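You operate a simulated robot arm through the tools that you are given. There is no shell and no other tool.

You are at the controls of a simulated two-armed robot. One attempt, no reset.

Task
Take the yellow washcloth from the top of the folding counter and lay it out flat on the top of the folding table.

The check looks at the end state, three seconds after you hand in, the way a careful person would. Anything else that was tipped, shoved, dropped, spilled or broken makes it a failure.

Robot
Two 7-joint arms with two-finger parallel grippers on one trunk, on a base that moves. Base frame: it is fixed to the floor where the robot stands at the start and does not move with it; the origin is under the middle of the robot, x ahead of it, y to its left, z up; the surface under the hand at the start is at about z = 0.9. Lengths are in m, angles in rad, forces in N, time in s.
The left shoulder is at the start at [0.07, 0.188, 1.09], the right one opposite. With the tool pointing down near the work surface each hand reaches from about 0.32 to 0.8 m from the robot's upright axis, wherever it stands, measured 20 degrees to its own side. Places, roughly: top of the folding table [-1.1, -0.9, 0.7]. Payload 3.91 kg a hand.
The TCP of each hand is the grasp point between the finger pads, 0.03 m short of the fingertips. In the tool frame z runs along the fingers and y along their closing line. The gripper opens to 0.11 m. The fingers are 0.02 m wide and 0.01 m thick; the gripper's body (0.048 by 0.112 m) begins 0.055 m behind the TCP.
Orientation is that of the tool frame in the base frame, as a unit quaternion [w, x, y, z]. With the fingers straight down and closing along the base's y, the tool's x points along the base's -x, its y along +y and its z along -z.

Tools
- The arms move only by the tool play_rows. It takes "left_plan", "right_plan" or both (then of equal length, played together; a hand with none holds still); each is a list of rows, each an object (a shift or turn left out is 0, a gripper value left out holds the last) with "linear": the shift along the base's x, y, z in m, a list of three; "turn": the turn, a rotation vector about the base's x, y, z in rad, a list of three. In form: [{"linear": [tx, ty, tz], "turn": [rx, ry, rz]}, ...]. A call has 1 to 20 rows; each row is the pose to reach, as a shift and turn from the pose commanded when the call began. "left_claw" and "right_claw" are, for a hand that has rows, the opening, from 0 (shut) to 1 (fully open), set as the call begins (left out, the last holds). A row lasts 0.2 s, in which the tool goes at most 0.05 m and 0.15 rad; a call with a longer step from one row to the next is refused whole, and so is a gripper value outside its range. A pose out of reach is approached as far as the arm can. The call stops where the force on the tool passes 40 N (or 10 N more than at its start, if that is more) or the arm is blocked; 0.2 s more then pass. Each finger travels about 0.072 m/s and halts on what it meets, pressing with about 37 N; the grip force reading is that of the motor and also rises with nothing between the fingers. The clock runs only during rows and for 0.2 s after the last one: add rows that repeat a pose to give the fingers time. The reply holds the time, the measured pose of the TCP, the force on the tool along the base axes, the opening and the grip force, in the units named above and with some noise, with the torque about the TCP (base axes, N m) and any sound that the robot's microphone picked up.
- Cameras (640 x 400 px; columns grow to the right, rows downward): "scene" is now at [0.1316, 0.0112, 1.3079]; the picture's right is [0.12, -0.99, 0.00], its down [-0.67, -0.08, -0.74] and it looks along [0.73, 0.09, -0.68] (base axes); focal length 275 px, centre (320, 200). "left" rides on the left gripper at [0.072, -0.017, -0.103] in its tool frame; the picture's right is [0.23, 0.97, 0.00], its down [-0.76, 0.18, -0.62] and it looks along [-0.61, 0.14, 0.78] (tool axes); focal length 222 px, centre (320, 200). "right" rides on the right gripper at [0.072, 0.017, -0.103] in its tool frame; the picture's right is [-0.23, 0.97, 0.00], its down [-0.76, -0.18, -0.62] and it looks along [-0.61, -0.14, 0.78] (tool axes); focal length 222 px, centre (320, 200). There is no depth. A picture from a camera that has moved, and an enlarged one, comes with that camera's place and axes in the base frame and with its lens.
- camera(camera): a new picture of that camera. It takes no simulated time.
- slide_trunk(by): slides the trunk up (or, below 0, down) by that many m; the arms and the scene camera ride with it, the base frame stays. It gives what a move gives, with no picture.
- drive_base(legs): drives the robot by 1 to 6 legs, each [ahead, turn to the left] in m and rad, along the robot's own axes; the way and the turn of a leg run together, so that a leg with both is an arc; at most 1.5 m and 3.142 rad a leg. The arms and the cameras ride along, it lands a little off, and it stops where it bumps. It gives what a move gives.
- aim_head(pan, tilt): turns the head with the scene camera to pan (to the left, within 1.501 rad either way) and tilt (down, from -0.506 to 1.204), counted from straight ahead of the robot. It gives what a move gives.
- inspect(camera, box): a new picture of the part [left, top, right, bottom] of that camera's present view, enlarged. It takes no simulated time.
- job_done(): hands the job in; it is judged then, once.

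Nothing tells you exact positions but the pictures and the camera data. Unless the task says otherwise, let go and move clear before handing in.

The tools are called after "Emit:" as name(argument=value, ...) on one line, values as JSON. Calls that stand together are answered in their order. play_rows: Moves the arms, as the interface text tells. Its arguments: {"type":"object","properties":{"left_plan":{"type":"array"},"left_claw":{"type":"number"},"right_plan":{"type":"array"},"right_claw":{"type":"number"}},"required":[]} The other tools are called the same way: slide_trunk (by) moves the trunk up or down; drive_base (legs) drives the base; aim_head (pan, tilt) turns the head that bears the scene camera; camera (camera) takes a picture; inspect (camera, box) takes an enlarged picture of a part of a camera's view; job_done () hands the job in.

At the start:

```text
clock: 0.0
left_position: [0.5356, 0.3723, 1.075]
left_orientation: [-0.001, 0.0, 1.0, 0.0]
left_contact_force: [-0.9, -0.3, -0.1]
left_wrist_torque: [0.03, 0.01, 0.0]
left_grip_width: 0.1103
left_finger_force: 0.0
right_position: [0.3588, -0.1434, 1.1093]
right_orientation: [0.0, 0.0, 1.0, 0.001]
right_contact_force: [0.7, 0.8, 0.7]
right_wrist_torque: [0.01, 0.02, 0.03]
right_grip_width: 0.11
right_finger_force: 0.0
trunk travel left (down, up): [-0.6, 0.34]
robot x, y, heading: [-0.0021, -0.0003, -0.001]
head pan, tilt (commanded): [0.117, 0.744]
```

scene: 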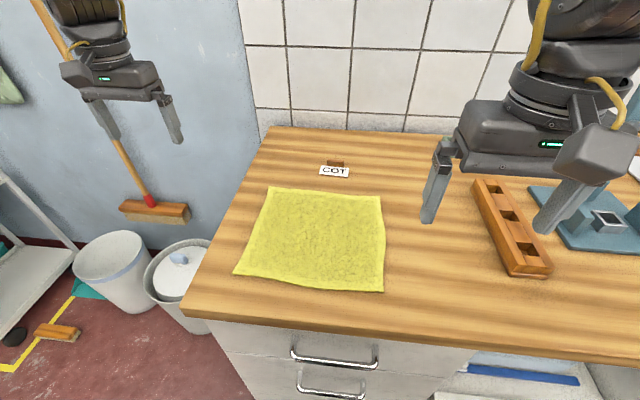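
right: 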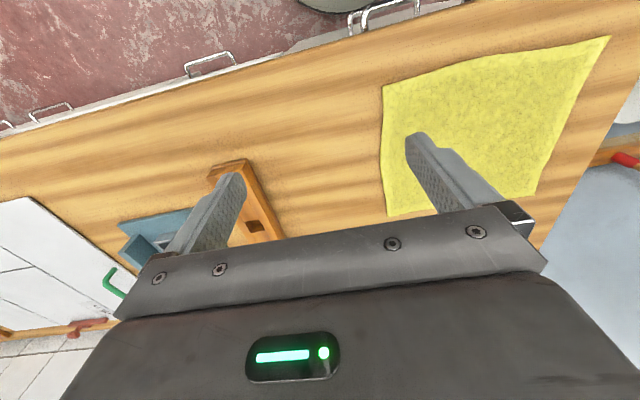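
left: 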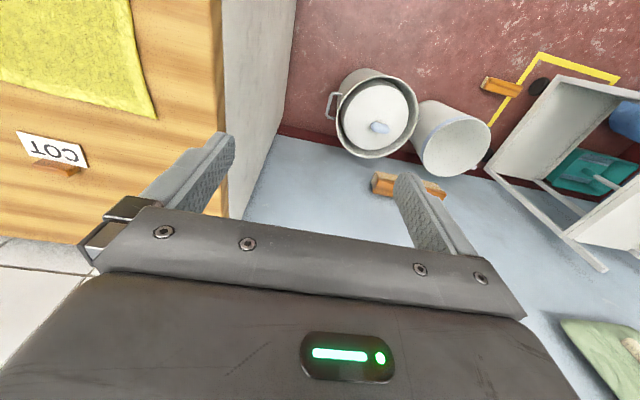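

I see the yellow washcloth lying flat on the counter, spanning about x 0.37–0.60 and y -0.065–0.185, with a COT label just behind it. Before I plan the grasp I'll look toward the folding table, which is behind and to the right of the robot.

Emit:
aim_head(pan=-1.5, tilt=0.5)

```text
clock: 1.7
left_position: [0.5364, 0.3738, 1.0756]
left_orientation: [0.0, 0.0, 1.0, 0.0]
left_contact_force: [-0.6, -0.7, -0.2]
left_wrist_torque: [-0.03, -0.02, 0.03]
left_grip_width: 0.1099
left_finger_force: 0.1
right_position: [0.3583, -0.1443, 1.108]
right_orientation: [0.0, -0.001, 1.0, 0.0]
right_contact_force: [0.1, -0.6, 0.0]
right_wrist_torque: [0.0, 0.03, 0.01]
right_grip_width: 0.1101
right_finger_force: 0.0
trunk travel left (down, up): [-0.6, 0.34]
robot x, y, heading: [-0.0026, -0.0019, 0.002]
head pan, tilt (commanded): [-1.499, 0.499]
```

Emit:
camera(camera="scene")

```text
taken
camera scene: at [0.0556, -0.0892, 1.3293], right [-1.0, -0.07, 0.0], down [-0.03, 0.48, -0.88], along [0.06, -0.88, -0.48], focal length 275 px, centre (320, 200)
```

scene: 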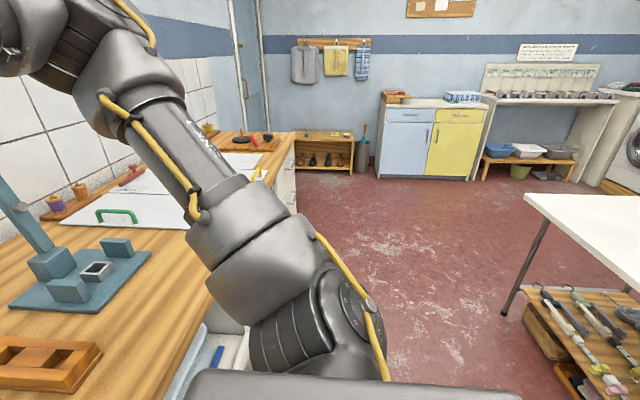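

The white folding table is visible at the right of the picture: its nearer edge is around x≈-0.86, and it runs from y≈-1.34 toward y≈-0.46. I'll check the other side of the room for obstacles too.

Emit:
aim_head(pan=1.5, tilt=0.5)

Emit:
camera(camera="scene")

```text
clock: 4.3
left_position: [0.5356, 0.3727, 1.0759]
left_orientation: [0.0, 0.0, 1.0, -0.001]
left_contact_force: [0.3, -0.6, 0.9]
left_wrist_torque: [-0.02, -0.02, -0.01]
left_grip_width: 0.11
left_finger_force: 0.1
right_position: [0.3585, -0.1446, 1.1082]
right_orientation: [0.0, 0.001, 1.0, 0.0]
right_contact_force: [0.5, 0.1, 0.1]
right_wrist_torque: [-0.04, 0.01, 0.0]
right_grip_width: 0.1103
right_finger_force: 0.2
trunk travel left (down, up): [-0.6, 0.34]
robot x, y, heading: [0.0008, 0.0006, -0.001]
head pan, tilt (commanded): [1.499, 0.499]
```

```text
taken
camera scene: at [0.0556, 0.0923, 1.3293], right [1.0, -0.07, 0.0], down [-0.03, -0.48, -0.88], along [0.06, 0.88, -0.48], focal length 275 px, centre (320, 200)
```

scene: 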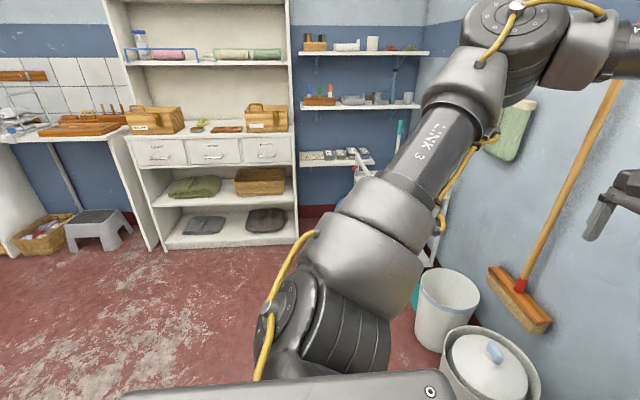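

No obstacles matter on the left, and the counter is where I'll work first. I plan to pinch the two near corners of the cloth, one with each hand, so I'm aiming the head at the cloth and bringing both hands above those corners.

Emit:
aim_head(pan=0.1, tilt=0.95)

Emit:
play_rows(left_claw=0.35, right_claw=0.35, left_plan=[{"linear": [-0.018, -0.026, 0]}, {"linear": [-0.037, -0.052, 0]}, {"linear": [-0.055, -0.078, 0]}, {"linear": [-0.073, -0.104, 0]}, {"linear": [-0.092, -0.13, -0.01]}, {"linear": [-0.11, -0.156, -0.02]}, {"linear": [-0.128, -0.182, -0.04]}, {"linear": [-0.146, -0.207, -0.06]}, {"linear": [-0.146, -0.207, -0.08]}, {"linear": [-0.146, -0.207, -0.095]}], right_plan=[{"linear": [0.004, 0.012, 0]}, {"linear": [0.008, 0.024, 0]}, {"linear": [0.012, 0.036, -0.01]}, {"linear": [0.016, 0.048, -0.025]}, {"linear": [0.02, 0.06, -0.04]}, {"linear": [0.024, 0.072, -0.055]}, {"linear": [0.028, 0.085, -0.075]}, {"linear": [0.031, 0.098, -0.095]}, {"linear": [0.031, 0.098, -0.115]}, {"linear": [0.031, 0.098, -0.129]}])

Emit:
camera(camera="scene")

Emit:
camera(camera="left")

Emit:
camera(camera="right")

```text
clock: 5.8
left_position: [0.5357, 0.3732, 1.0759]
left_orientation: [0.0, 0.0, 1.0, 0.001]
left_contact_force: [-0.1, 0.1, -0.2]
left_wrist_torque: [0.01, 0.01, 0.0]
left_grip_width: 0.1099
left_finger_force: 0.0
right_position: [0.3586, -0.1444, 1.1087]
right_orientation: [0.0, 0.0, 1.0, 0.001]
right_contact_force: [0.5, 0.0, -1.1]
right_wrist_torque: [0.0, 0.01, 0.0]
right_grip_width: 0.1098
right_finger_force: 0.1
trunk travel left (down, up): [-0.6, 0.34]
robot x, y, heading: [-0.0005, -0.0028, 0.003]
head pan, tilt (commanded): [0.099, 0.949]
```

```text
clock: 8.0
left_position: [0.4406, 0.234, 1.0327]
left_orientation: [0.0, 0.0, 1.0, 0.0]
left_contact_force: [0.6, 0.5, -0.7]
left_wrist_torque: [-0.01, 0.03, 0.0]
left_grip_width: 0.0386
left_finger_force: 0.1
left hand out of reach, approached as far as the arm can: row 6, 7, 8, 9, 10
right_position: [0.3899, -0.0465, 0.9799]
right_orientation: [0.0, 0.0, 1.0, 0.001]
right_contact_force: [0.1, 0.0, -1.2]
right_wrist_torque: [0.01, -0.04, 0.01]
right_grip_width: 0.0387
right_finger_force: 0.1
trunk travel left (down, up): [-0.6, 0.34]
robot x, y, heading: [-0.001, -0.0003, 0.002]
head pan, tilt (commanded): [0.099, 0.949]
```

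```text
taken
camera scene: at [0.1213, 0.0088, 1.2919], right [0.1, -0.99, 0.0], down [-0.81, -0.08, -0.58], along [0.58, 0.06, -0.81], focal length 275 px, centre (320, 200)
```

scene: 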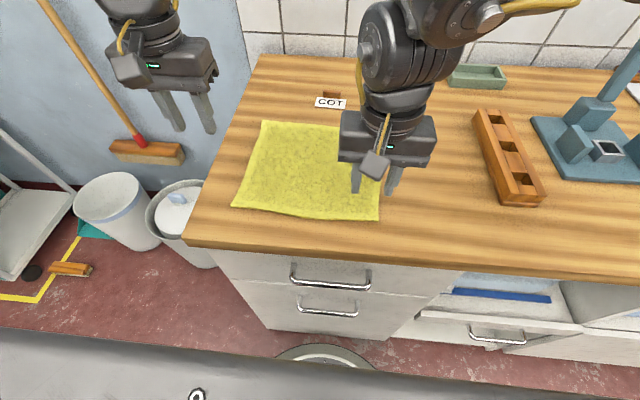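

```text
taken
camera left: at [0.3672, 0.2166, 1.1373], right [-0.23, 0.97, 0.0], down [0.76, 0.18, 0.62], along [0.61, 0.14, -0.78], focal length 222 px, centre (320, 200)
```

left: 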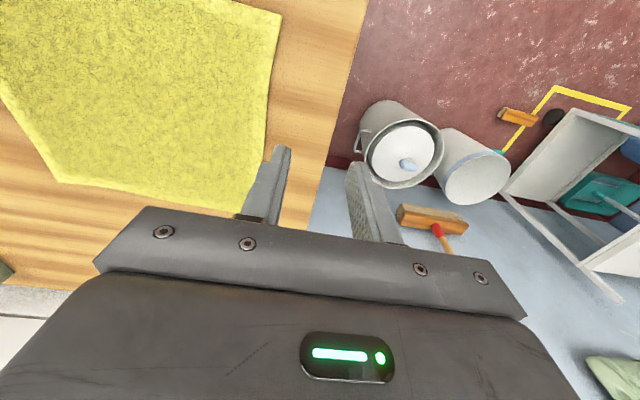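

```text
taken
camera right: at [0.3172, -0.0289, 1.0815], right [0.23, 0.97, 0.0], down [0.76, -0.18, 0.62], along [0.61, -0.14, -0.78], focal length 222 px, centre (320, 200)
```

right: 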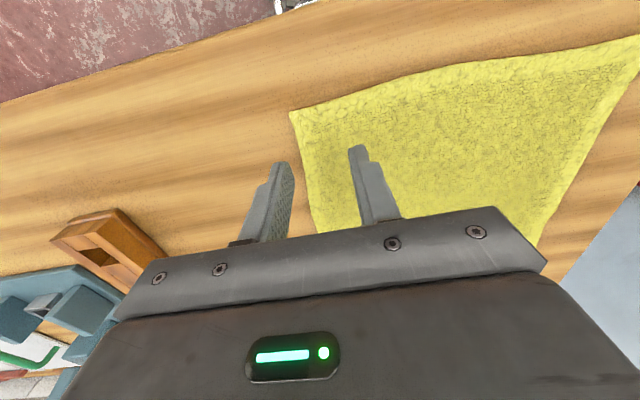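

The right hand is over its corner, but the left stopped short at (0.44, 0.23, 1.03), reported out of reach. I'll send the left a zero-shift move to find out where its commanded pose actually is.

Emit:
play_rows(left_plan=[{"linear": [0, 0, 0]}, {"linear": [0, 0, 0]}])

```text
clock: 8.6
left_position: [0.44, 0.2331, 1.0341]
left_orientation: [0.0, 0.0, 1.0, 0.0]
left_contact_force: [-0.6, -0.1, 0.7]
left_wrist_torque: [0.0, -0.02, -0.01]
left_grip_width: 0.0387
left_finger_force: 0.1
right_position: [0.3883, -0.0469, 0.9784]
right_orientation: [0.0, 0.0, 1.0, 0.001]
right_contact_force: [-0.1, -0.5, -0.4]
right_wrist_torque: [0.05, -0.02, -0.03]
right_grip_width: 0.0388
right_finger_force: 0.2
trunk travel left (down, up): [-0.6, 0.34]
robot x, y, heading: [-0.001, -0.0027, -0.001]
head pan, tilt (commanded): [0.099, 0.949]
```

The commanded pose seems to be the clipped one, since there was no out-of-reach report this time. I'll try reaching the same corner by another route: lower first, then go sideways.

Emit:
play_rows(left_plan=[{"linear": [0, 0, -0.02]}, {"linear": [0, 0, -0.04]}, {"linear": [0, -0.02, -0.05]}, {"linear": [0, -0.04, -0.05]}, {"linear": [0, -0.068, -0.05]}])

```text
clock: 9.8
left_position: [0.4721, 0.2021, 1.0038]
left_orientation: [-0.001, 0.0, 1.0, 0.001]
left_contact_force: [0.6, -1.1, -0.2]
left_wrist_torque: [0.02, 0.02, -0.02]
left_grip_width: 0.0384
left_finger_force: 0.1
left hand out of reach, approached as far as the arm can: row 1, 2, 3, 4, 5
right_position: [0.3906, -0.0464, 0.979]
right_orientation: [-0.001, 0.0, 1.0, 0.0]
right_contact_force: [0.6, -0.3, 0.2]
right_wrist_torque: [0.0, 0.0, -0.02]
right_grip_width: 0.0383
right_finger_force: 0.0
trunk travel left (down, up): [-0.6, 0.34]
robot x, y, heading: [-0.0034, -0.0021, -0.001]
head pan, tilt (commanded): [0.099, 0.949]
```

The left arm seems stuck against a joint limit in its current elbow posture. I'll raise it and go through the mirror image of the right hand's starting pose.

Emit:
play_rows(left_plan=[{"linear": [0, 0, 0.03]}, {"linear": [0, 0, 0.06]}, {"linear": [0, 0, 0.09]}, {"linear": [0, 0, 0.12]}, {"linear": [-0.02, -0.01, 0.12]}, {"linear": [-0.04, -0.02, 0.12]}, {"linear": [-0.06, -0.03, 0.12]}, {"linear": [-0.08, -0.04, 0.12]}, {"linear": [-0.1, -0.05, 0.12]}, {"linear": [-0.11, -0.06, 0.12]}])

Emit:
camera(camera="scene")

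```text
clock: 12.0
left_position: [0.4221, 0.1787, 1.1259]
left_orientation: [-0.001, 0.001, 1.0, 0.0]
left_contact_force: [-0.3, 0.6, 0.7]
left_wrist_torque: [0.02, 0.0, 0.0]
left_grip_width: 0.0385
left_finger_force: 0.1
left hand out of reach, approached as far as the arm can: row 7, 8, 9, 10
right_position: [0.3887, -0.046, 0.9799]
right_orientation: [0.0, 0.0, 1.0, 0.001]
right_contact_force: [0.0, -0.5, 1.1]
right_wrist_torque: [0.01, -0.01, -0.02]
right_grip_width: 0.0384
right_finger_force: 0.0
trunk travel left (down, up): [-0.6, 0.34]
robot x, y, heading: [0.0018, -0.0009, 0.003]
head pan, tilt (commanded): [0.099, 0.949]
```

```text
taken
camera scene: at [0.1215, 0.0089, 1.2918], right [0.1, -1.0, 0.0], down [-0.81, -0.08, -0.58], along [0.58, 0.06, -0.81], focal length 275 px, centre (320, 200)
```

scene: 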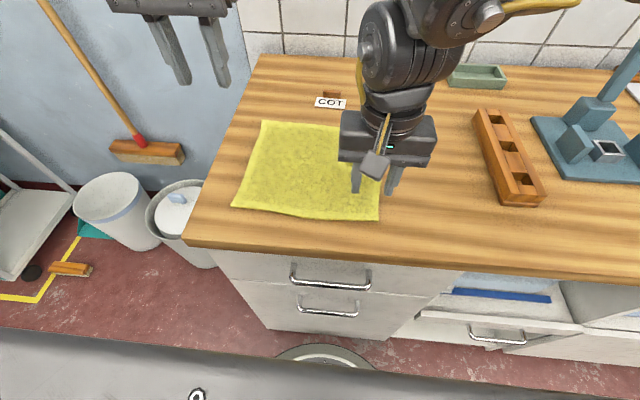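

The left arm can't fold in close enough from here, so I'll back the base away about 0.2 m to put the near corners in mid-reach for both arms. The right hand goes up first.

Emit:
play_rows(right_plan=[{"linear": [0, 0, 0.04]}, {"linear": [0, 0, 0.08]}, {"linear": [0, 0, 0.12]}])

Emit:
drive_base(legs=[[-0.2, 0]])

Emit:
camera(camera="scene")

```text
clock: 12.8
left_position: [0.4199, 0.1782, 1.1253]
left_orientation: [0.0, -0.001, 1.0, 0.001]
left_contact_force: [0.1, 0.1, -1.0]
left_wrist_torque: [-0.02, -0.02, 0.0]
left_grip_width: 0.0386
left_finger_force: 0.0
right_position: [0.388, -0.0463, 1.1006]
right_orientation: [-0.001, 0.0, 1.0, 0.001]
right_contact_force: [-0.6, -0.3, -0.2]
right_wrist_torque: [0.0, -0.02, -0.01]
right_grip_width: 0.0387
right_finger_force: 0.1
trunk travel left (down, up): [-0.6, 0.34]
robot x, y, heading: [-0.0027, 0.0007, 0.004]
head pan, tilt (commanded): [0.099, 0.949]
```

```text
clock: 14.4
left_position: [0.2208, 0.1778, 1.1265]
left_orientation: [0.0, 0.001, 1.0, -0.001]
left_contact_force: [-0.2, -0.5, 0.0]
left_wrist_torque: [0.0, -0.01, -0.02]
left_grip_width: 0.0386
left_finger_force: 0.0
right_position: [0.1899, -0.0469, 1.0992]
right_orientation: [0.0, 0.001, 1.0, 0.0]
right_contact_force: [0.2, 0.0, -0.8]
right_wrist_torque: [-0.05, -0.02, 0.04]
right_grip_width: 0.0384
right_finger_force: 0.1
trunk travel left (down, up): [-0.6, 0.34]
robot x, y, heading: [-0.202, 0.0007, -0.003]
head pan, tilt (commanded): [0.099, 0.949]
```

```text
taken
camera scene: at [-0.0788, 0.0088, 1.2918], right [0.1, -1.0, 0.0], down [-0.81, -0.08, -0.58], along [0.58, 0.06, -0.81], focal length 275 px, centre (320, 200)
```

scene: 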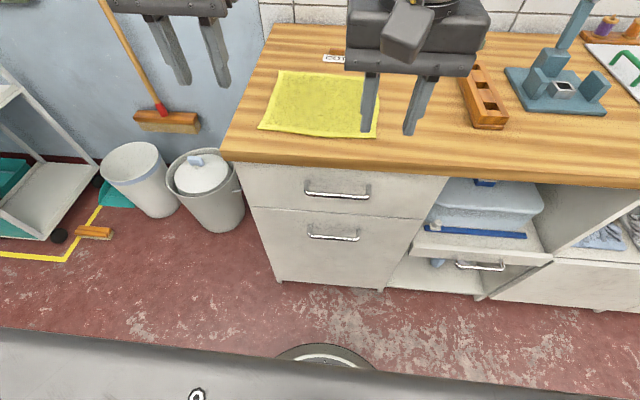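

The base is now at x = -0.20. Recomputing from this picture, the near corners are at about (0.377, 0.182) and (0.373, -0.064), so I'll bring both hands just inside them at z≈0.98.

Emit:
play_rows(left_plan=[{"linear": [0.034, -0.003, 0]}, {"linear": [0.068, -0.006, 0]}, {"linear": [0.102, -0.009, -0.02]}, {"linear": [0.136, -0.013, -0.05]}, {"linear": [0.169, -0.015, -0.08]}, {"linear": [0.169, -0.015, -0.115]}, {"linear": [0.169, -0.015, -0.145]}, {"linear": [0.169, -0.015, -0.145]}], right_plan=[{"linear": [0.04, 0, 0]}, {"linear": [0.08, 0, 0]}, {"linear": [0.12, 0, -0.01]}, {"linear": [0.16, 0, -0.03]}, {"linear": [0.2, 0, -0.06]}, {"linear": [0.2, 0, -0.09]}, {"linear": [0.2, 0, -0.119]}, {"linear": [0.2, 0, -0.119]}])

Emit:
camera(camera="scene")

Emit:
camera(camera="left")

Emit:
camera(camera="right")

```text
clock: 16.2
left_position: [0.3893, 0.163, 0.9813]
left_orientation: [0.001, 0.001, 1.0, 0.0]
left_contact_force: [0.0, -0.2, 0.2]
left_wrist_torque: [-0.01, -0.01, 0.0]
left_grip_width: 0.0387
left_finger_force: 0.0
right_position: [0.3788, -0.0402, 0.9799]
right_orientation: [0.001, 0.003, 1.0, 0.001]
right_contact_force: [0.5, 0.4, 0.0]
right_wrist_torque: [-0.03, -0.04, -0.02]
right_grip_width: 0.0387
right_finger_force: 0.1
right hand out of reach, approached as far as the arm can: row 5, 6, 7, 8
trunk travel left (down, up): [-0.6, 0.34]
robot x, y, heading: [-0.1977, -0.003, 0.002]
head pan, tilt (commanded): [0.099, 0.949]
```

```text
taken
camera scene: at [-0.0797, 0.0084, 1.292], right [0.1, -1.0, 0.0], down [-0.81, -0.08, -0.58], along [0.58, 0.06, -0.81], focal length 275 px, centre (320, 200)
```

scene: 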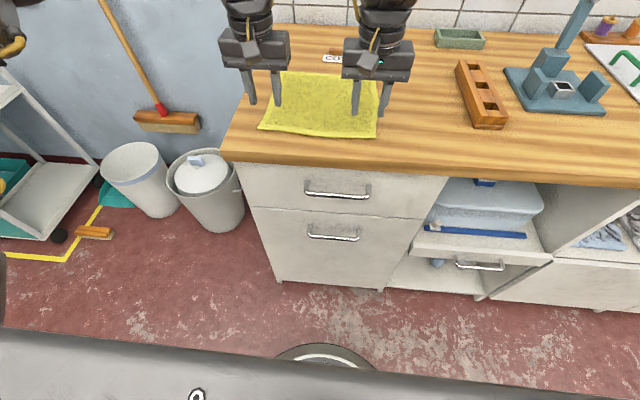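

```text
taken
camera left: at [0.3171, 0.1463, 1.0856], right [-0.23, 0.97, 0.0], down [0.76, 0.18, 0.62], along [0.61, 0.14, -0.78], focal length 222 px, centre (320, 200)
```

left: 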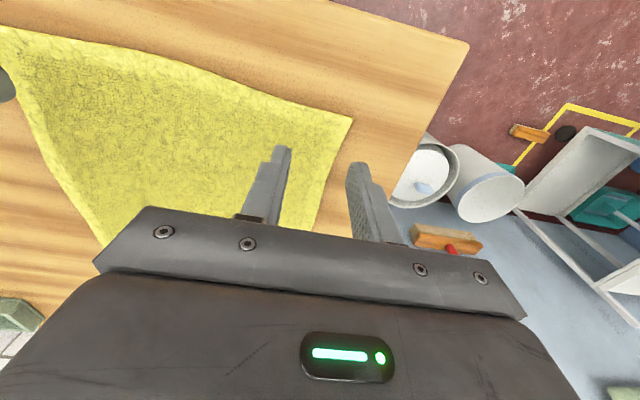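

```text
taken
camera right: at [0.3055, -0.0236, 1.0822], right [0.23, 0.97, 0.0], down [0.76, -0.18, 0.62], along [0.61, -0.14, -0.78], focal length 222 px, centre (320, 200)
```

right: 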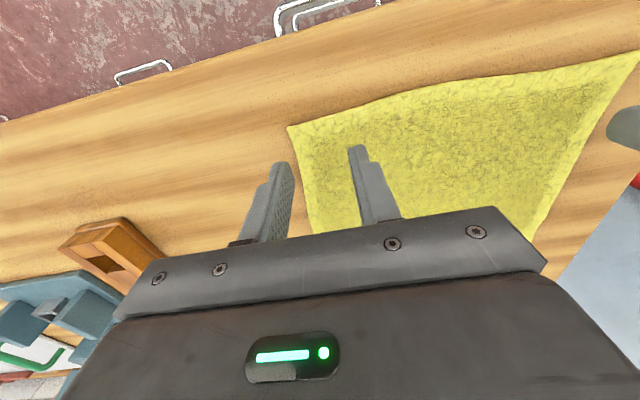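

Left is on its corner, but the right reports its limit at x≈0.379, a centimetre short. I'll drive forward 0.06 m, so both arms sit in the overlap of their workable ranges, and pull the hands back by the same amount.

Emit:
drive_base(legs=[[0.06, 0]])

Emit:
play_rows(left_claw=0.27, right_claw=0.27, left_plan=[{"linear": [-0.02, 0, 0]}, {"linear": [-0.04, 0.001, 0]}, {"linear": [-0.058, 0.002, 0]}, {"linear": [-0.058, 0.002, 0]}], right_plan=[{"linear": [-0.02, 0.001, 0]}, {"linear": [-0.04, 0.002, 0]}, {"linear": [-0.048, 0.003, 0]}, {"linear": [-0.048, 0.003, 0]}])

```text
clock: 17.2
left_position: [0.4405, 0.1625, 0.9878]
left_orientation: [0.006, 0.0, 1.0, 0.0]
left_contact_force: [-1.2, -0.9, 1.3]
left_wrist_torque: [0.0, -0.03, -0.03]
left_grip_width: 0.0385
left_finger_force: 0.2
right_position: [0.4289, -0.0401, 0.9869]
right_orientation: [0.007, 0.002, 1.0, 0.002]
right_contact_force: [-1.1, 0.1, 0.6]
right_wrist_torque: [0.03, -0.08, 0.02]
right_grip_width: 0.0386
right_finger_force: 0.1
trunk travel left (down, up): [-0.6, 0.34]
robot x, y, heading: [-0.1444, -0.0021, 0.003]
head pan, tilt (commanded): [0.099, 0.949]
```

```text
clock: 18.2
left_position: [0.3903, 0.1652, 0.9835]
left_orientation: [0.001, 0.0, 1.0, 0.0]
left_contact_force: [-0.7, 0.3, 0.1]
left_wrist_torque: [-0.02, 0.0, 0.01]
left_grip_width: 0.0298
left_finger_force: 0.0
right_position: [0.3871, -0.0374, 0.9822]
right_orientation: [0.002, 0.002, 1.0, 0.002]
right_contact_force: [-0.9, -0.3, -0.7]
right_wrist_torque: [0.02, -0.02, 0.01]
right_grip_width: 0.0296
right_finger_force: 0.1
trunk travel left (down, up): [-0.6, 0.34]
robot x, y, heading: [-0.1416, 0.001, -0.001]
head pan, tilt (commanded): [0.099, 0.949]
```

Both hands are now over their corners with about 0.03 m of finger opening. I'll lower most of the way and check reach and clearance.

Emit:
play_rows(left_plan=[{"linear": [0, 0, -0.015]}, {"linear": [0, 0, -0.03]}, {"linear": [0, 0, -0.04]}, {"linear": [0, 0, -0.04]}], right_plan=[{"linear": [0.002, 0.002, -0.015]}, {"linear": [0.003, 0.002, -0.03]}, {"linear": [0.003, 0.002, -0.04]}, {"linear": [0.003, 0.002, -0.04]}])

Emit:
camera(camera="left")

Emit:
camera(camera="right")

Emit:
inspect(camera="scene", box=[200, 0, 480, 175])

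```text
clock: 19.2
left_position: [0.3902, 0.1651, 0.9437]
left_orientation: [0.0, 0.0, 1.0, -0.001]
left_contact_force: [-0.4, -0.6, -0.5]
left_wrist_torque: [0.0, -0.02, 0.0]
left_grip_width: 0.0298
left_finger_force: 0.0
right_position: [0.3904, -0.0359, 0.9408]
right_orientation: [0.002, 0.002, 1.0, 0.001]
right_contact_force: [0.2, 0.6, 0.3]
right_wrist_torque: [0.0, -0.03, 0.0]
right_grip_width: 0.0295
right_finger_force: 0.1
trunk travel left (down, up): [-0.6, 0.34]
robot x, y, heading: [-0.1451, -0.0002, -0.0]
head pan, tilt (commanded): [0.099, 0.949]
```

```text
taken
camera left: at [0.3178, 0.149, 1.0476], right [-0.23, 0.97, 0.0], down [0.76, 0.18, 0.62], along [0.61, 0.14, -0.78], focal length 222 px, centre (320, 200)
```

left: 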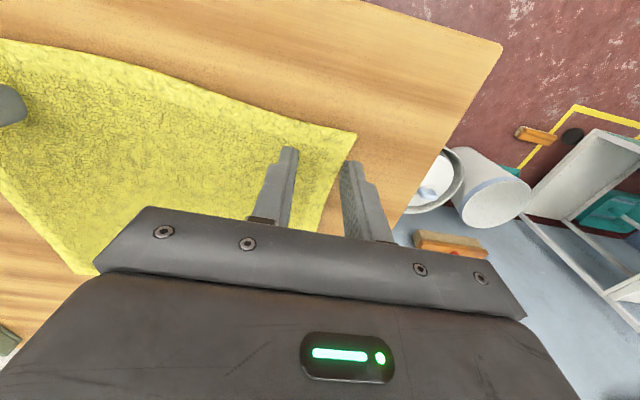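

```text
taken
camera right: at [0.3183, -0.018, 1.0433], right [0.23, 0.97, 0.0], down [0.76, -0.18, 0.63], along [0.61, -0.14, -0.78], focal length 222 px, centre (320, 200)
```

right: 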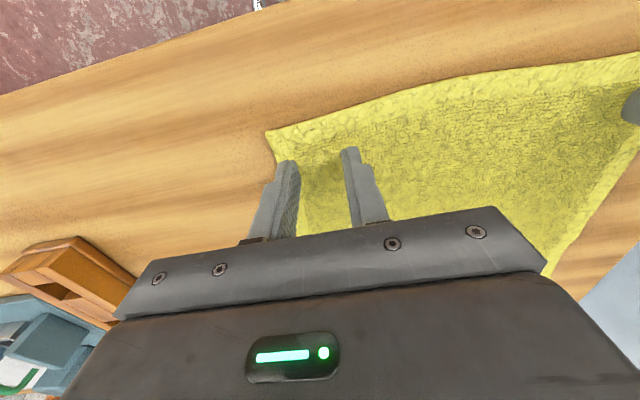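

```text
2.29 times, centred on (340, 88) of scene
camera zoom: at [-0.0195, 0.0088, 1.2919], right [0.1, -1.0, 0.0], down [-0.81, -0.08, -0.58], along [0.58, 0.06, -0.81], focal length 629 px, centre (274, 457)
```

zoom: 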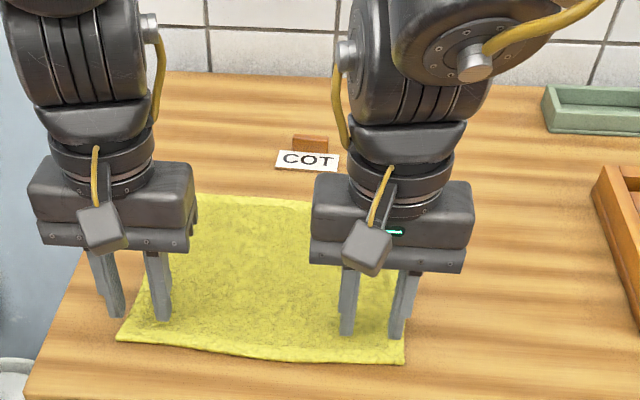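

The left corner works out at (0.370, 0.187) and the right at (0.365, -0.064). I'll shift both hands slightly toward the near edge and the left one a bit inward, then go down gently while watching the force.

Emit:
play_rows(left_plan=[{"linear": [-0.006, -0.006, 0]}, {"linear": [-0.006, -0.006, -0.004]}, {"linear": [-0.006, -0.006, -0.008]}, {"linear": [-0.006, -0.006, -0.01]}, {"linear": [-0.006, -0.006, -0.01]}], right_plan=[{"linear": [-0.006, 0.002, 0]}, {"linear": [-0.006, 0.002, -0.003]}, {"linear": [-0.006, 0.002, -0.005]}, {"linear": [-0.006, 0.002, -0.007]}, {"linear": [-0.006, 0.002, -0.007]}])

```text
clock: 20.4
left_position: [0.3859, 0.1588, 0.934]
left_orientation: [0.003, 0.0, 1.0, -0.002]
left_contact_force: [0.9, 1.4, 4.7]
left_wrist_torque: [0.04, -0.03, 0.01]
left_grip_width: 0.0294
left_finger_force: 0.0
right_position: [0.3842, -0.0323, 0.9351]
right_orientation: [0.002, 0.002, 1.0, 0.001]
right_contact_force: [-0.2, 0.4, 1.1]
right_wrist_torque: [0.03, 0.0, 0.01]
right_grip_width: 0.0299
right_finger_force: 0.0
trunk travel left (down, up): [-0.6, 0.34]
robot x, y, heading: [-0.1406, -0.0013, 0.005]
head pan, tilt (commanded): [0.099, 0.949]
```

Both hands are just touching the cloth. I'll press a bit more and then close.

Emit:
play_rows(left_plan=[{"linear": [0, 0, -0.001]}, {"linear": [0, 0, -0.002]}, {"linear": [0, 0, -0.002]}], right_plan=[{"linear": [0, 0, -0.002]}, {"linear": [0, 0, -0.0035]}, {"linear": [0, 0, -0.0035]}])

```text
clock: 21.2
left_position: [0.3832, 0.159, 0.9341]
left_orientation: [0.003, 0.0, 1.0, -0.001]
left_contact_force: [4.5, 1.8, 15.1]
left_wrist_torque: [0.02, -0.1, 0.04]
left_grip_width: 0.0295
left_finger_force: 0.0
right_position: [0.3858, -0.0323, 0.9327]
right_orientation: [0.004, 0.003, 1.0, 0.002]
right_contact_force: [4.5, 0.5, 19.0]
right_wrist_torque: [-0.08, -0.11, 0.03]
right_grip_width: 0.0296
right_finger_force: 0.2
trunk travel left (down, up): [-0.6, 0.34]
robot x, y, heading: [-0.1362, -0.0007, 0.006]
head pan, tilt (commanded): [0.099, 0.949]
```

Firm contact on both sides, about 15–19 N. Closing both grippers now.

Emit:
play_rows(left_claw=0.0, right_claw=0.0, left_plan=[{"linear": [0, 0, 0]}, {"linear": [0, 0, 0]}, {"linear": [0, 0, 0]}, {"linear": [0, 0, 0]}], right_plan=[{"linear": [0, 0, 0]}, {"linear": [0, 0, 0]}, {"linear": [0, 0, 0]}, {"linear": [0, 0, 0]}])

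Emit:
camera(camera="left")

Emit:
camera(camera="right")

Emit:
inspect(camera="scene", box=[200, 0, 480, 175])

```text
clock: 22.2
left_position: [0.3819, 0.157, 0.9335]
left_orientation: [0.002, 0.002, 1.0, -0.004]
left_contact_force: [-0.9, -26.8, 11.2]
left_wrist_torque: [-0.81, 0.02, 0.04]
left_grip_width: 0.0043
left_finger_force: 37.5
right_position: [0.3827, -0.0309, 0.9327]
right_orientation: [0.003, 0.001, 1.0, 0.005]
right_contact_force: [-0.4, 27.8, 20.2]
right_wrist_torque: [0.86, 0.02, -0.09]
right_grip_width: 0.0038
right_finger_force: 37.0
trunk travel left (down, up): [-0.6, 0.34]
robot x, y, heading: [-0.143, 0.0022, 0.0]
head pan, tilt (commanded): [0.099, 0.949]
```

```text
taken
camera left: at [0.3087, 0.1415, 1.0372], right [-0.22, 0.97, -0.01], down [0.76, 0.18, 0.63], along [0.61, 0.13, -0.78], focal length 222 px, centre (320, 200)
```

left: 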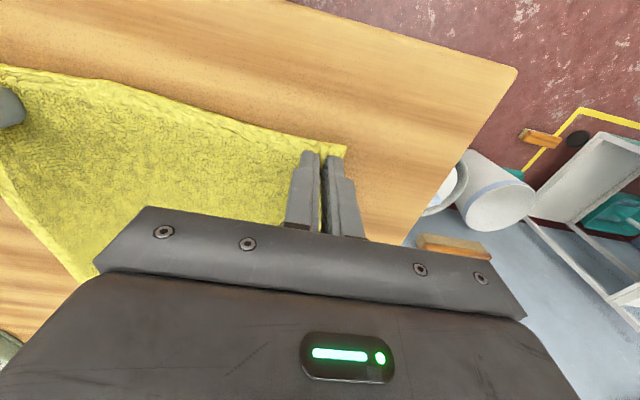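

```text
taken
camera right: at [0.3094, -0.0144, 1.0352], right [0.23, 0.97, 0.01], down [0.76, -0.18, 0.63], along [0.61, -0.13, -0.78], focal length 222 px, centre (320, 200)
```

right: 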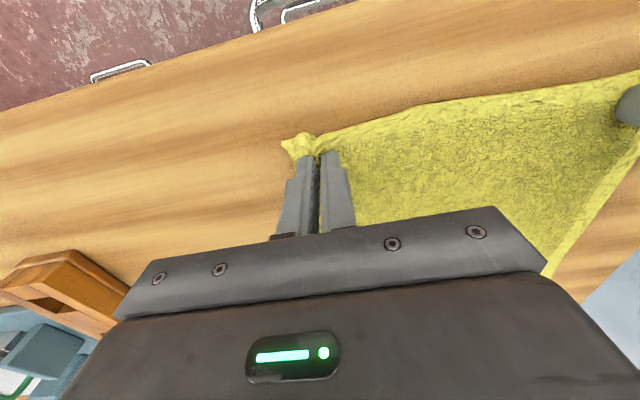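

```text
2.29 times, centred on (340, 88) of scene
camera zoom: at [-0.0228, 0.0088, 1.2923], right [0.1, -1.0, 0.0], down [-0.81, -0.08, -0.58], along [0.58, 0.06, -0.81], focal length 629 px, centre (274, 457)
```

zoom: 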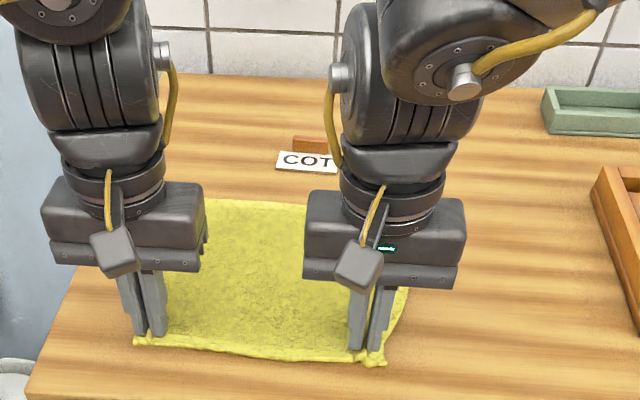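

Both grippers closed on cloth folds, with a width of about 4 mm. The cloth between them is taut, with about 27 N pulling the hands together, so I'll ease the hands slightly inward as I lift a little.

Emit:
play_rows(left_plan=[{"linear": [0, -0.003, 0.003]}, {"linear": [0, -0.005, 0.01]}, {"linear": [0, -0.006, 0.02]}, {"linear": [0, -0.006, 0.03]}], right_plan=[{"linear": [0, 0.003, 0.003]}, {"linear": [0, 0.005, 0.01]}, {"linear": [0, 0.006, 0.02]}, {"linear": [0, 0.006, 0.03]}])

Emit:
inspect(camera="scene", box=[200, 0, 480, 175])

Emit:
camera(camera="right")

Emit:
camera(camera="left")

```text
clock: 23.2
left_position: [0.3848, 0.1539, 0.9622]
left_orientation: [0.001, 0.0, 1.0, 0.001]
left_contact_force: [-0.3, -10.6, -0.8]
left_wrist_torque: [-0.29, 0.01, 0.02]
left_grip_width: 0.0039
left_finger_force: 37.1
right_position: [0.3857, -0.0272, 0.9604]
right_orientation: [0.002, 0.002, 1.0, 0.002]
right_contact_force: [-0.1, 10.7, -0.8]
right_wrist_torque: [0.29, 0.0, -0.04]
right_grip_width: 0.0033
right_finger_force: 37.7
trunk travel left (down, up): [-0.6, 0.34]
robot x, y, heading: [-0.1386, 0.0002, -0.004]
head pan, tilt (commanded): [0.099, 0.949]
```

```text
2.29 times, centred on (340, 88) of scene
camera zoom: at [-0.0193, 0.0087, 1.2918], right [0.1, -1.0, 0.0], down [-0.81, -0.08, -0.58], along [0.58, 0.06, -0.81], focal length 629 px, centre (274, 457)
```

zoom: 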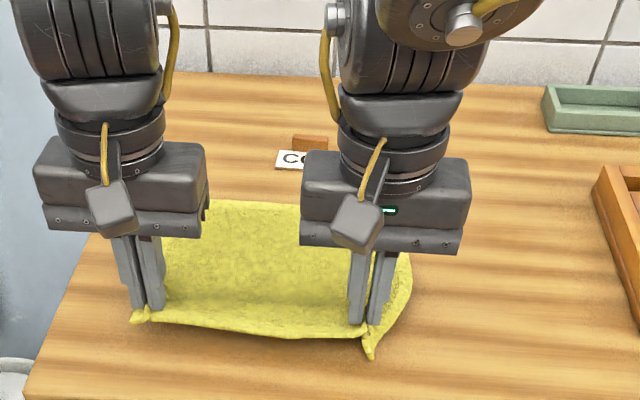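

```text
taken
camera right: at [0.3125, -0.0105, 1.0629], right [0.23, 0.97, 0.0], down [0.76, -0.18, 0.63], along [0.61, -0.14, -0.78], focal length 222 px, centre (320, 200)
```

right: 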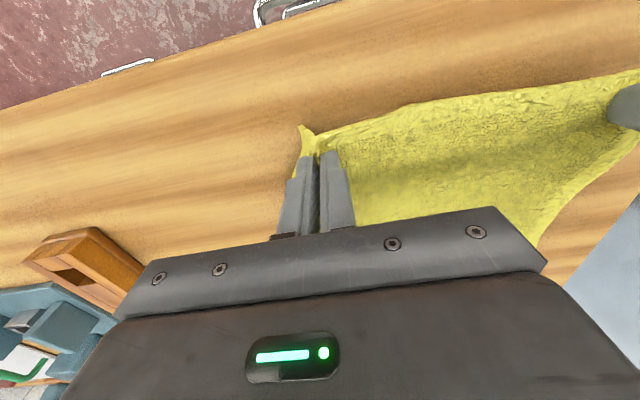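

```text
taken
camera left: at [0.3117, 0.1371, 1.0655], right [-0.23, 0.97, 0.0], down [0.76, 0.18, 0.62], along [0.61, 0.14, -0.78], focal length 222 px, centre (320, 200)
```

left: 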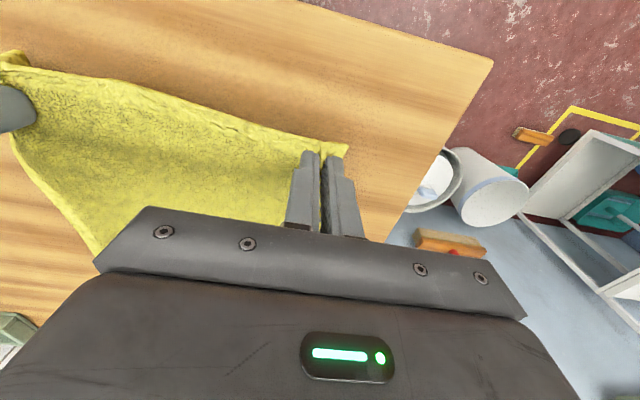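

The grip holds on both corners and the cloth is lifting cleanly. I'll relax the hands a few millimetres more, then raise the trunk so the whole cloth clears the counter.

Emit:
play_rows(left_plan=[{"linear": [0, -0.002, 0.01]}, {"linear": [0, -0.003, 0.02]}, {"linear": [0, -0.003, 0.03]}], right_plan=[{"linear": [0, 0.002, 0.01]}, {"linear": [0, 0.003, 0.02]}, {"linear": [0, 0.003, 0.03]}])

Emit:
slide_trunk(by=0.1)

Emit:
slide_trunk(by=0.13)

Emit:
camera(camera="scene")

Emit:
camera(camera="right")

```text
clock: 24.0
left_position: [0.384, 0.1504, 0.9913]
left_orientation: [0.001, 0.0, 1.0, -0.001]
left_contact_force: [-0.4, -2.2, 0.7]
left_wrist_torque: [-0.06, -0.02, 0.04]
left_grip_width: 0.0036
left_finger_force: 37.3
right_position: [0.3847, -0.0243, 0.9922]
right_orientation: [0.002, 0.002, 1.0, 0.002]
right_contact_force: [0.8, 2.4, -0.5]
right_wrist_torque: [-0.02, -0.01, 0.03]
right_grip_width: 0.0036
right_finger_force: 37.0
trunk travel left (down, up): [-0.6, 0.34]
robot x, y, heading: [-0.1424, 0.0026, -0.003]
head pan, tilt (commanded): [0.099, 0.949]
```

```text
clock: 25.3
left_position: [0.3847, 0.1502, 1.0908]
left_orientation: [0.001, 0.0, 1.0, -0.001]
left_contact_force: [0.5, -1.4, -0.1]
left_wrist_torque: [-0.01, 0.01, 0.01]
left_grip_width: 0.0037
left_finger_force: 37.2
right_position: [0.3858, -0.0227, 1.0905]
right_orientation: [0.002, 0.002, 1.0, 0.003]
right_contact_force: [-0.2, 1.3, -0.4]
right_wrist_torque: [-0.01, 0.03, 0.0]
right_grip_width: 0.0031
right_finger_force: 37.0
trunk travel left (down, up): [-0.7, 0.24]
robot x, y, heading: [-0.1434, -0.0047, -0.001]
head pan, tilt (commanded): [0.099, 0.949]
```

```text
clock: 26.9
left_position: [0.384, 0.1502, 1.2213]
left_orientation: [0.001, -0.001, 1.0, 0.0]
left_contact_force: [0.7, -0.7, 0.5]
left_wrist_torque: [-0.05, 0.01, -0.01]
left_grip_width: 0.0037
left_finger_force: 37.1
right_position: [0.386, -0.023, 1.2208]
right_orientation: [0.002, 0.002, 1.0, 0.002]
right_contact_force: [0.9, 1.8, 0.3]
right_wrist_torque: [0.0, -0.01, -0.03]
right_grip_width: 0.0032
right_finger_force: 37.2
trunk travel left (down, up): [-0.83, 0.11]
robot x, y, heading: [-0.1421, 0.0003, 0.001]
head pan, tilt (commanded): [0.099, 0.949]
```

```text
taken
camera scene: at [-0.019, 0.0089, 1.5218], right [0.1, -1.0, 0.0], down [-0.81, -0.08, -0.58], along [0.58, 0.06, -0.81], focal length 275 px, centre (320, 200)
```

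scene: 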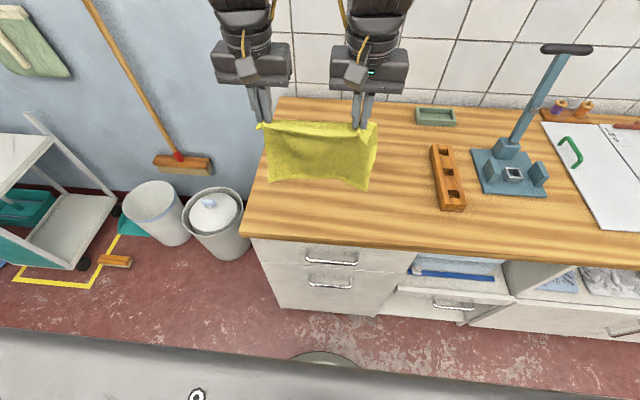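

```text
taken
camera right: at [0.3127, -0.0066, 1.3234], right [0.23, 0.97, 0.0], down [0.76, -0.18, 0.63], along [0.61, -0.14, -0.78], focal length 222 px, centre (320, 200)
```

right: 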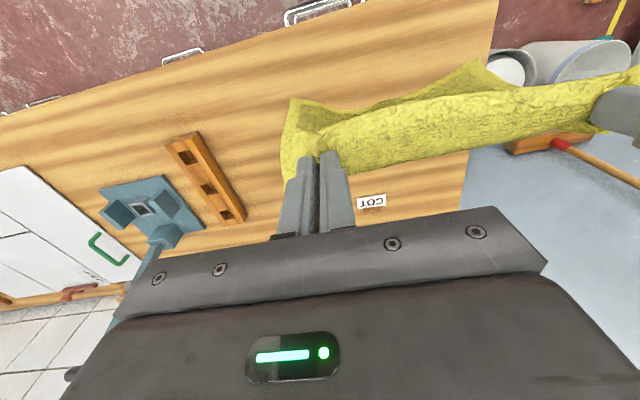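

The cloth hangs free from both hands, and the counter items, including the COT label, are untouched. I'll back up 0.3 m and look toward the table.

Emit:
drive_base(legs=[[-0.3, 0]])

Emit:
aim_head(pan=-1.5, tilt=0.6)

Emit:
camera(camera="scene")

```text
clock: 28.9
left_position: [0.0846, 0.1507, 1.2195]
left_orientation: [-0.001, 0.0, 1.0, -0.001]
left_contact_force: [-0.1, -2.0, 0.0]
left_wrist_torque: [-0.05, 0.03, -0.02]
left_grip_width: 0.0034
left_finger_force: 37.4
right_position: [0.0863, -0.0226, 1.2195]
right_orientation: [0.001, 0.001, 1.0, 0.002]
right_contact_force: [-0.7, 1.4, -0.1]
right_wrist_torque: [-0.01, 0.01, -0.01]
right_grip_width: 0.0035
right_finger_force: 37.1
trunk travel left (down, up): [-0.83, 0.11]
robot x, y, heading: [-0.4431, 0.0002, 0.001]
head pan, tilt (commanded): [0.099, 0.949]
```

```text
clock: 30.6
left_position: [0.0835, 0.1504, 1.2207]
left_orientation: [0.001, -0.002, 1.0, 0.0]
left_contact_force: [0.0, -1.6, 0.4]
left_wrist_torque: [0.0, 0.0, -0.01]
left_grip_width: 0.0035
left_finger_force: 36.9
right_position: [0.0843, -0.0228, 1.2201]
right_orientation: [0.002, 0.001, 1.0, 0.002]
right_contact_force: [0.2, 1.9, -1.0]
right_wrist_torque: [-0.01, 0.0, -0.02]
right_grip_width: 0.0034
right_finger_force: 37.5
trunk travel left (down, up): [-0.83, 0.11]
robot x, y, heading: [-0.4398, 0.0002, 0.006]
head pan, tilt (commanded): [-1.499, 0.6]
```

```text
taken
camera scene: at [-0.3858, -0.0867, 1.5502], right [-1.0, -0.07, 0.0], down [-0.04, 0.56, -0.83], along [0.06, -0.82, -0.56], focal length 275 px, centre (320, 200)
```

scene: 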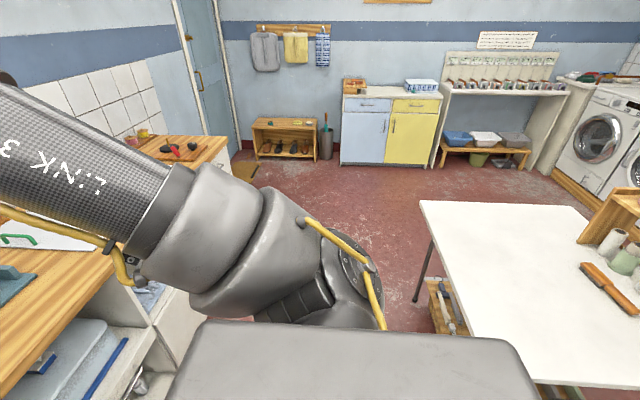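

The table is clear for x between about -0.845 and -1.38 and y between -0.47 and -1.37; a brush and some rolls sit beyond x≈-1.4. I'll approach from the counter side, facing -x, so those items stay out of reach beyond the hands: turn right and drive alongside the table first.

Emit:
drive_base(legs=[[0.06, 0], [0, -1.571], [0.5, 0]])

Emit:
camera(camera="scene")

```text
clock: 38.0
left_position: [-0.235, -1.0247, 1.221]
left_orientation: [0.002, 0.708, 0.707, -0.001]
left_contact_force: [-1.6, -1.0, 0.1]
left_wrist_torque: [-0.01, 0.01, 0.08]
left_grip_width: 0.0034
left_finger_force: 37.2
right_position: [-0.4071, -1.0246, 1.2213]
right_orientation: [0.003, 0.709, 0.705, 0.0]
right_contact_force: [2.8, 0.9, 0.5]
right_wrist_torque: [-0.02, -0.07, 0.07]
right_grip_width: 0.0032
right_finger_force: 37.1
trunk travel left (down, up): [-0.83, 0.11]
robot x, y, heading: [-0.383, -0.5008, -1.568]
head pan, tilt (commanded): [-1.499, 0.6]
```

```text
taken
camera scene: at [-0.4729, -0.5534, 1.5503], right [-0.07, 1.0, 0.0], down [0.56, 0.04, -0.82], along [-0.82, -0.06, -0.57], focal length 275 px, centre (320, 200)
```

scene: 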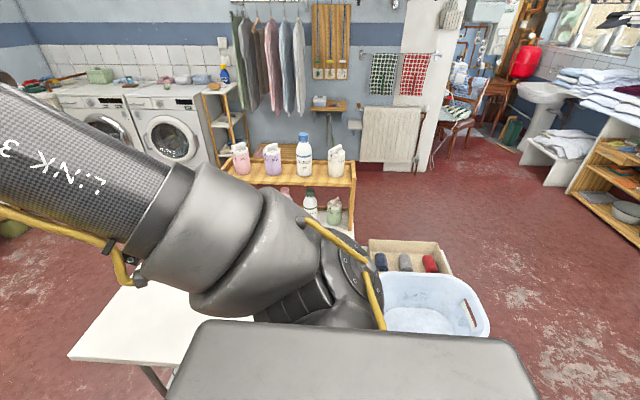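

The stand with bottles and a tub are beyond the table, and the counter-side approach is clear. Next I drive 0.35 m more and turn right to face the table.

Emit:
drive_base(legs=[[0.35, 0], [0, -1.571]])

Emit:
aim_head(pan=0.0, tilt=0.85)

Emit:
camera(camera="scene")

```text
clock: 44.0
left_position: [-0.9063, -1.0048, 1.2204]
left_orientation: [0.0, 1.0, 0.006, -0.001]
left_contact_force: [0.1, 1.5, 0.0]
left_wrist_torque: [0.04, -0.02, 0.11]
left_grip_width: 0.0033
left_finger_force: 36.9
right_position: [-0.9094, -0.8309, 1.22]
right_orientation: [0.002, 1.0, 0.005, -0.002]
right_contact_force: [-0.6, -1.4, -0.7]
right_wrist_torque: [-0.06, -0.03, 0.1]
right_grip_width: 0.003
right_finger_force: 37.3
trunk travel left (down, up): [-0.83, 0.11]
robot x, y, heading: [-0.3843, -0.847, -3.132]
head pan, tilt (commanded): [-1.499, 0.6]
```

```text
clock: 45.6
left_position: [-0.9064, -1.0039, 1.2198]
left_orientation: [-0.001, 1.0, 0.006, -0.001]
left_contact_force: [0.2, 0.9, -0.6]
left_wrist_torque: [0.07, -0.01, 0.09]
left_grip_width: 0.0036
left_finger_force: 37.2
right_position: [-0.9093, -0.8307, 1.2217]
right_orientation: [0.001, 1.0, 0.005, -0.002]
right_contact_force: [0.0, -2.4, 0.0]
right_wrist_torque: [-0.07, -0.02, 0.08]
right_grip_width: 0.0033
right_finger_force: 36.4
trunk travel left (down, up): [-0.83, 0.11]
robot x, y, heading: [-0.3799, -0.8463, -3.126]
head pan, tilt (commanded): [0.0, 0.85]
```

```text
taken
camera scene: at [-0.5129, -0.8473, 1.5294], right [-0.01, 1.0, 0.0], down [0.75, 0.01, -0.66], along [-0.66, -0.01, -0.75], focal length 275 px, centre (320, 200)
```

scene: 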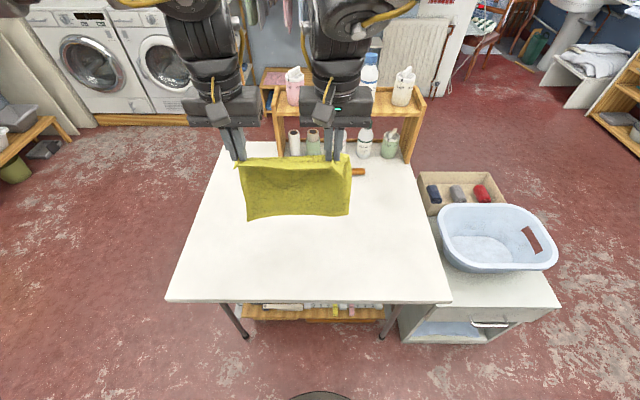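

I'm now facing the table, with near edge x≈-0.835, y from -1.325 to -0.458, and the shelf, rolls and brush beyond x≈-1.4. Before laying the cloth down I'll check how it hangs.

Emit:
camera(camera="left")

Emit:
camera(camera="right")

Emit:
inspect(camera="scene", box=[160, 60, 460, 310])

```text
taken
camera left: at [-0.8349, -0.9854, 1.3257], right [0.24, -0.97, 0.0], down [-0.76, -0.19, 0.62], along [-0.61, -0.15, -0.78], focal length 222 px, centre (320, 200)
```

left: 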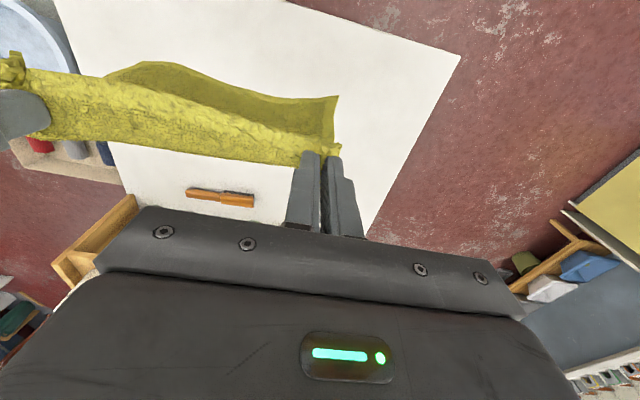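

```text
taken
camera right: at [-0.8365, -0.846, 1.3235], right [-0.22, -0.98, 0.0], down [-0.76, 0.17, 0.63], along [-0.61, 0.13, -0.78], focal length 222 px, centre (320, 200)
```

right: 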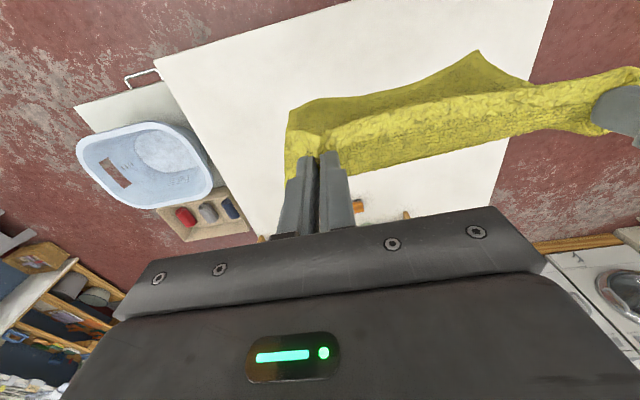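

```text
1.60 times, centred on (310, 185) of scene
camera zoom: at [-0.5129, -0.8473, 1.5294], right [-0.01, 1.0, 0.0], down [0.75, 0.01, -0.66], along [-0.66, -0.01, -0.75], focal length 440 px, centre (336, 224)
```

zoom: 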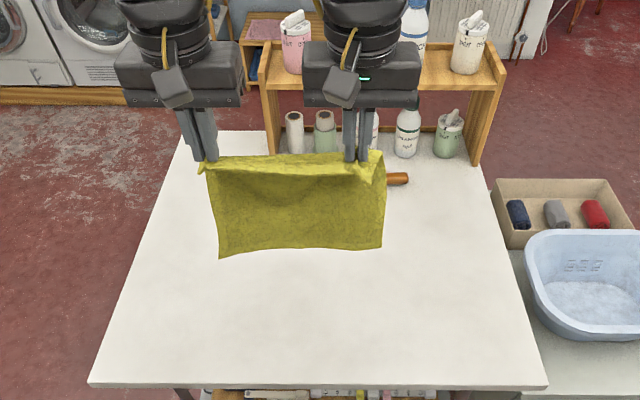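

The cloth hangs evenly, with its bottom edge about 0.19 m below the fingertips, spanning y≈-1.035 to -0.78. I need to know how far forward both arms can extend together, so I'll test that in small equal steps while still high.

Emit:
play_rows(left_plan=[{"linear": [-0.02, 0, 0]}, {"linear": [-0.04, 0, 0]}], right_plan=[{"linear": [-0.02, 0, 0]}, {"linear": [-0.04, 0, 0]}])

```text
clock: 46.2
left_position: [-0.9476, -1.0038, 1.2203]
left_orientation: [0.0, 1.0, 0.006, 0.0]
left_contact_force: [-0.3, 1.4, -0.3]
left_wrist_torque: [0.04, -0.02, 0.08]
left_grip_width: 0.0035
left_finger_force: 37.8
right_position: [-0.9505, -0.8302, 1.2202]
right_orientation: [0.001, 1.0, 0.006, 0.0]
right_contact_force: [0.6, -0.6, -0.2]
right_wrist_torque: [-0.07, -0.05, 0.09]
right_grip_width: 0.0032
right_finger_force: 36.9
trunk travel left (down, up): [-0.83, 0.11]
robot x, y, heading: [-0.3805, -0.8483, -3.128]
head pan, tilt (commanded): [0.0, 0.85]
```

No limit yet. Another step forward.

Emit:
play_rows(left_plan=[{"linear": [-0.02, 0, 0]}, {"linear": [-0.04, 0, 0]}], right_plan=[{"linear": [-0.02, 0, 0]}, {"linear": [-0.04, 0, 0]}])

```text
clock: 46.8
left_position: [-0.9884, -1.0044, 1.2209]
left_orientation: [0.0, 1.0, 0.006, 0.0]
left_contact_force: [-0.3, -0.1, -0.5]
left_wrist_torque: [0.02, -0.02, 0.13]
left_grip_width: 0.0034
left_finger_force: 37.1
right_position: [-0.9755, -0.835, 1.2186]
right_orientation: [0.004, 1.0, 0.002, -0.002]
right_contact_force: [0.6, -0.3, -1.1]
right_wrist_torque: [-0.02, -0.06, 0.07]
right_grip_width: 0.0034
right_finger_force: 36.9
right hand out of reach, approached as far as the arm can: row 2
trunk travel left (down, up): [-0.83, 0.11]
robot x, y, heading: [-0.3858, -0.8435, -3.129]
head pan, tilt (commanded): [0.0, 0.85]
```

The right arm's limit comes at about 0.59 m ahead because it's working on the robot's centreline. I'll bring the hands back level and shift both toward the robot's right so they're centred, keeping their spacing.

Emit:
play_rows(left_plan=[{"linear": [0.011, 0, 0]}, {"linear": [0.022, 0, 0]}, {"linear": [0.022, 0.015, 0]}, {"linear": [0.022, 0.03, 0]}, {"linear": [0.022, 0.045, 0]}, {"linear": [0.022, 0.06, 0]}, {"linear": [0.022, 0.07, 0]}], right_plan=[{"linear": [0.005, 0.002, 0.001]}, {"linear": [0.01, 0.004, 0.001]}, {"linear": [0.01, 0.019, 0.001]}, {"linear": [0.01, 0.034, 0.001]}, {"linear": [0.01, 0.049, 0.001]}, {"linear": [0.01, 0.064, 0.001]}, {"linear": [0.01, 0.074, 0.001]}])

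```text
clock: 48.4
left_position: [-0.9646, -0.9323, 1.2212]
left_orientation: [0.0, 1.0, 0.007, -0.001]
left_contact_force: [-0.1, 0.4, 0.3]
left_wrist_torque: [-0.05, 0.02, 0.05]
left_grip_width: 0.0034
left_finger_force: 36.7
right_position: [-0.9406, -0.778, 1.218]
right_orientation: [0.003, 1.0, 0.003, -0.003]
right_contact_force: [0.4, -0.4, 0.1]
right_wrist_torque: [-0.01, 0.01, 0.1]
right_grip_width: 0.0034
right_finger_force: 36.7
right hand out of reach, approached as far as the arm can: row 4, 5, 6, 7
trunk travel left (down, up): [-0.83, 0.11]
robot x, y, heading: [-0.3829, -0.845, -3.134]
head pan, tilt (commanded): [0.0, 0.85]
```

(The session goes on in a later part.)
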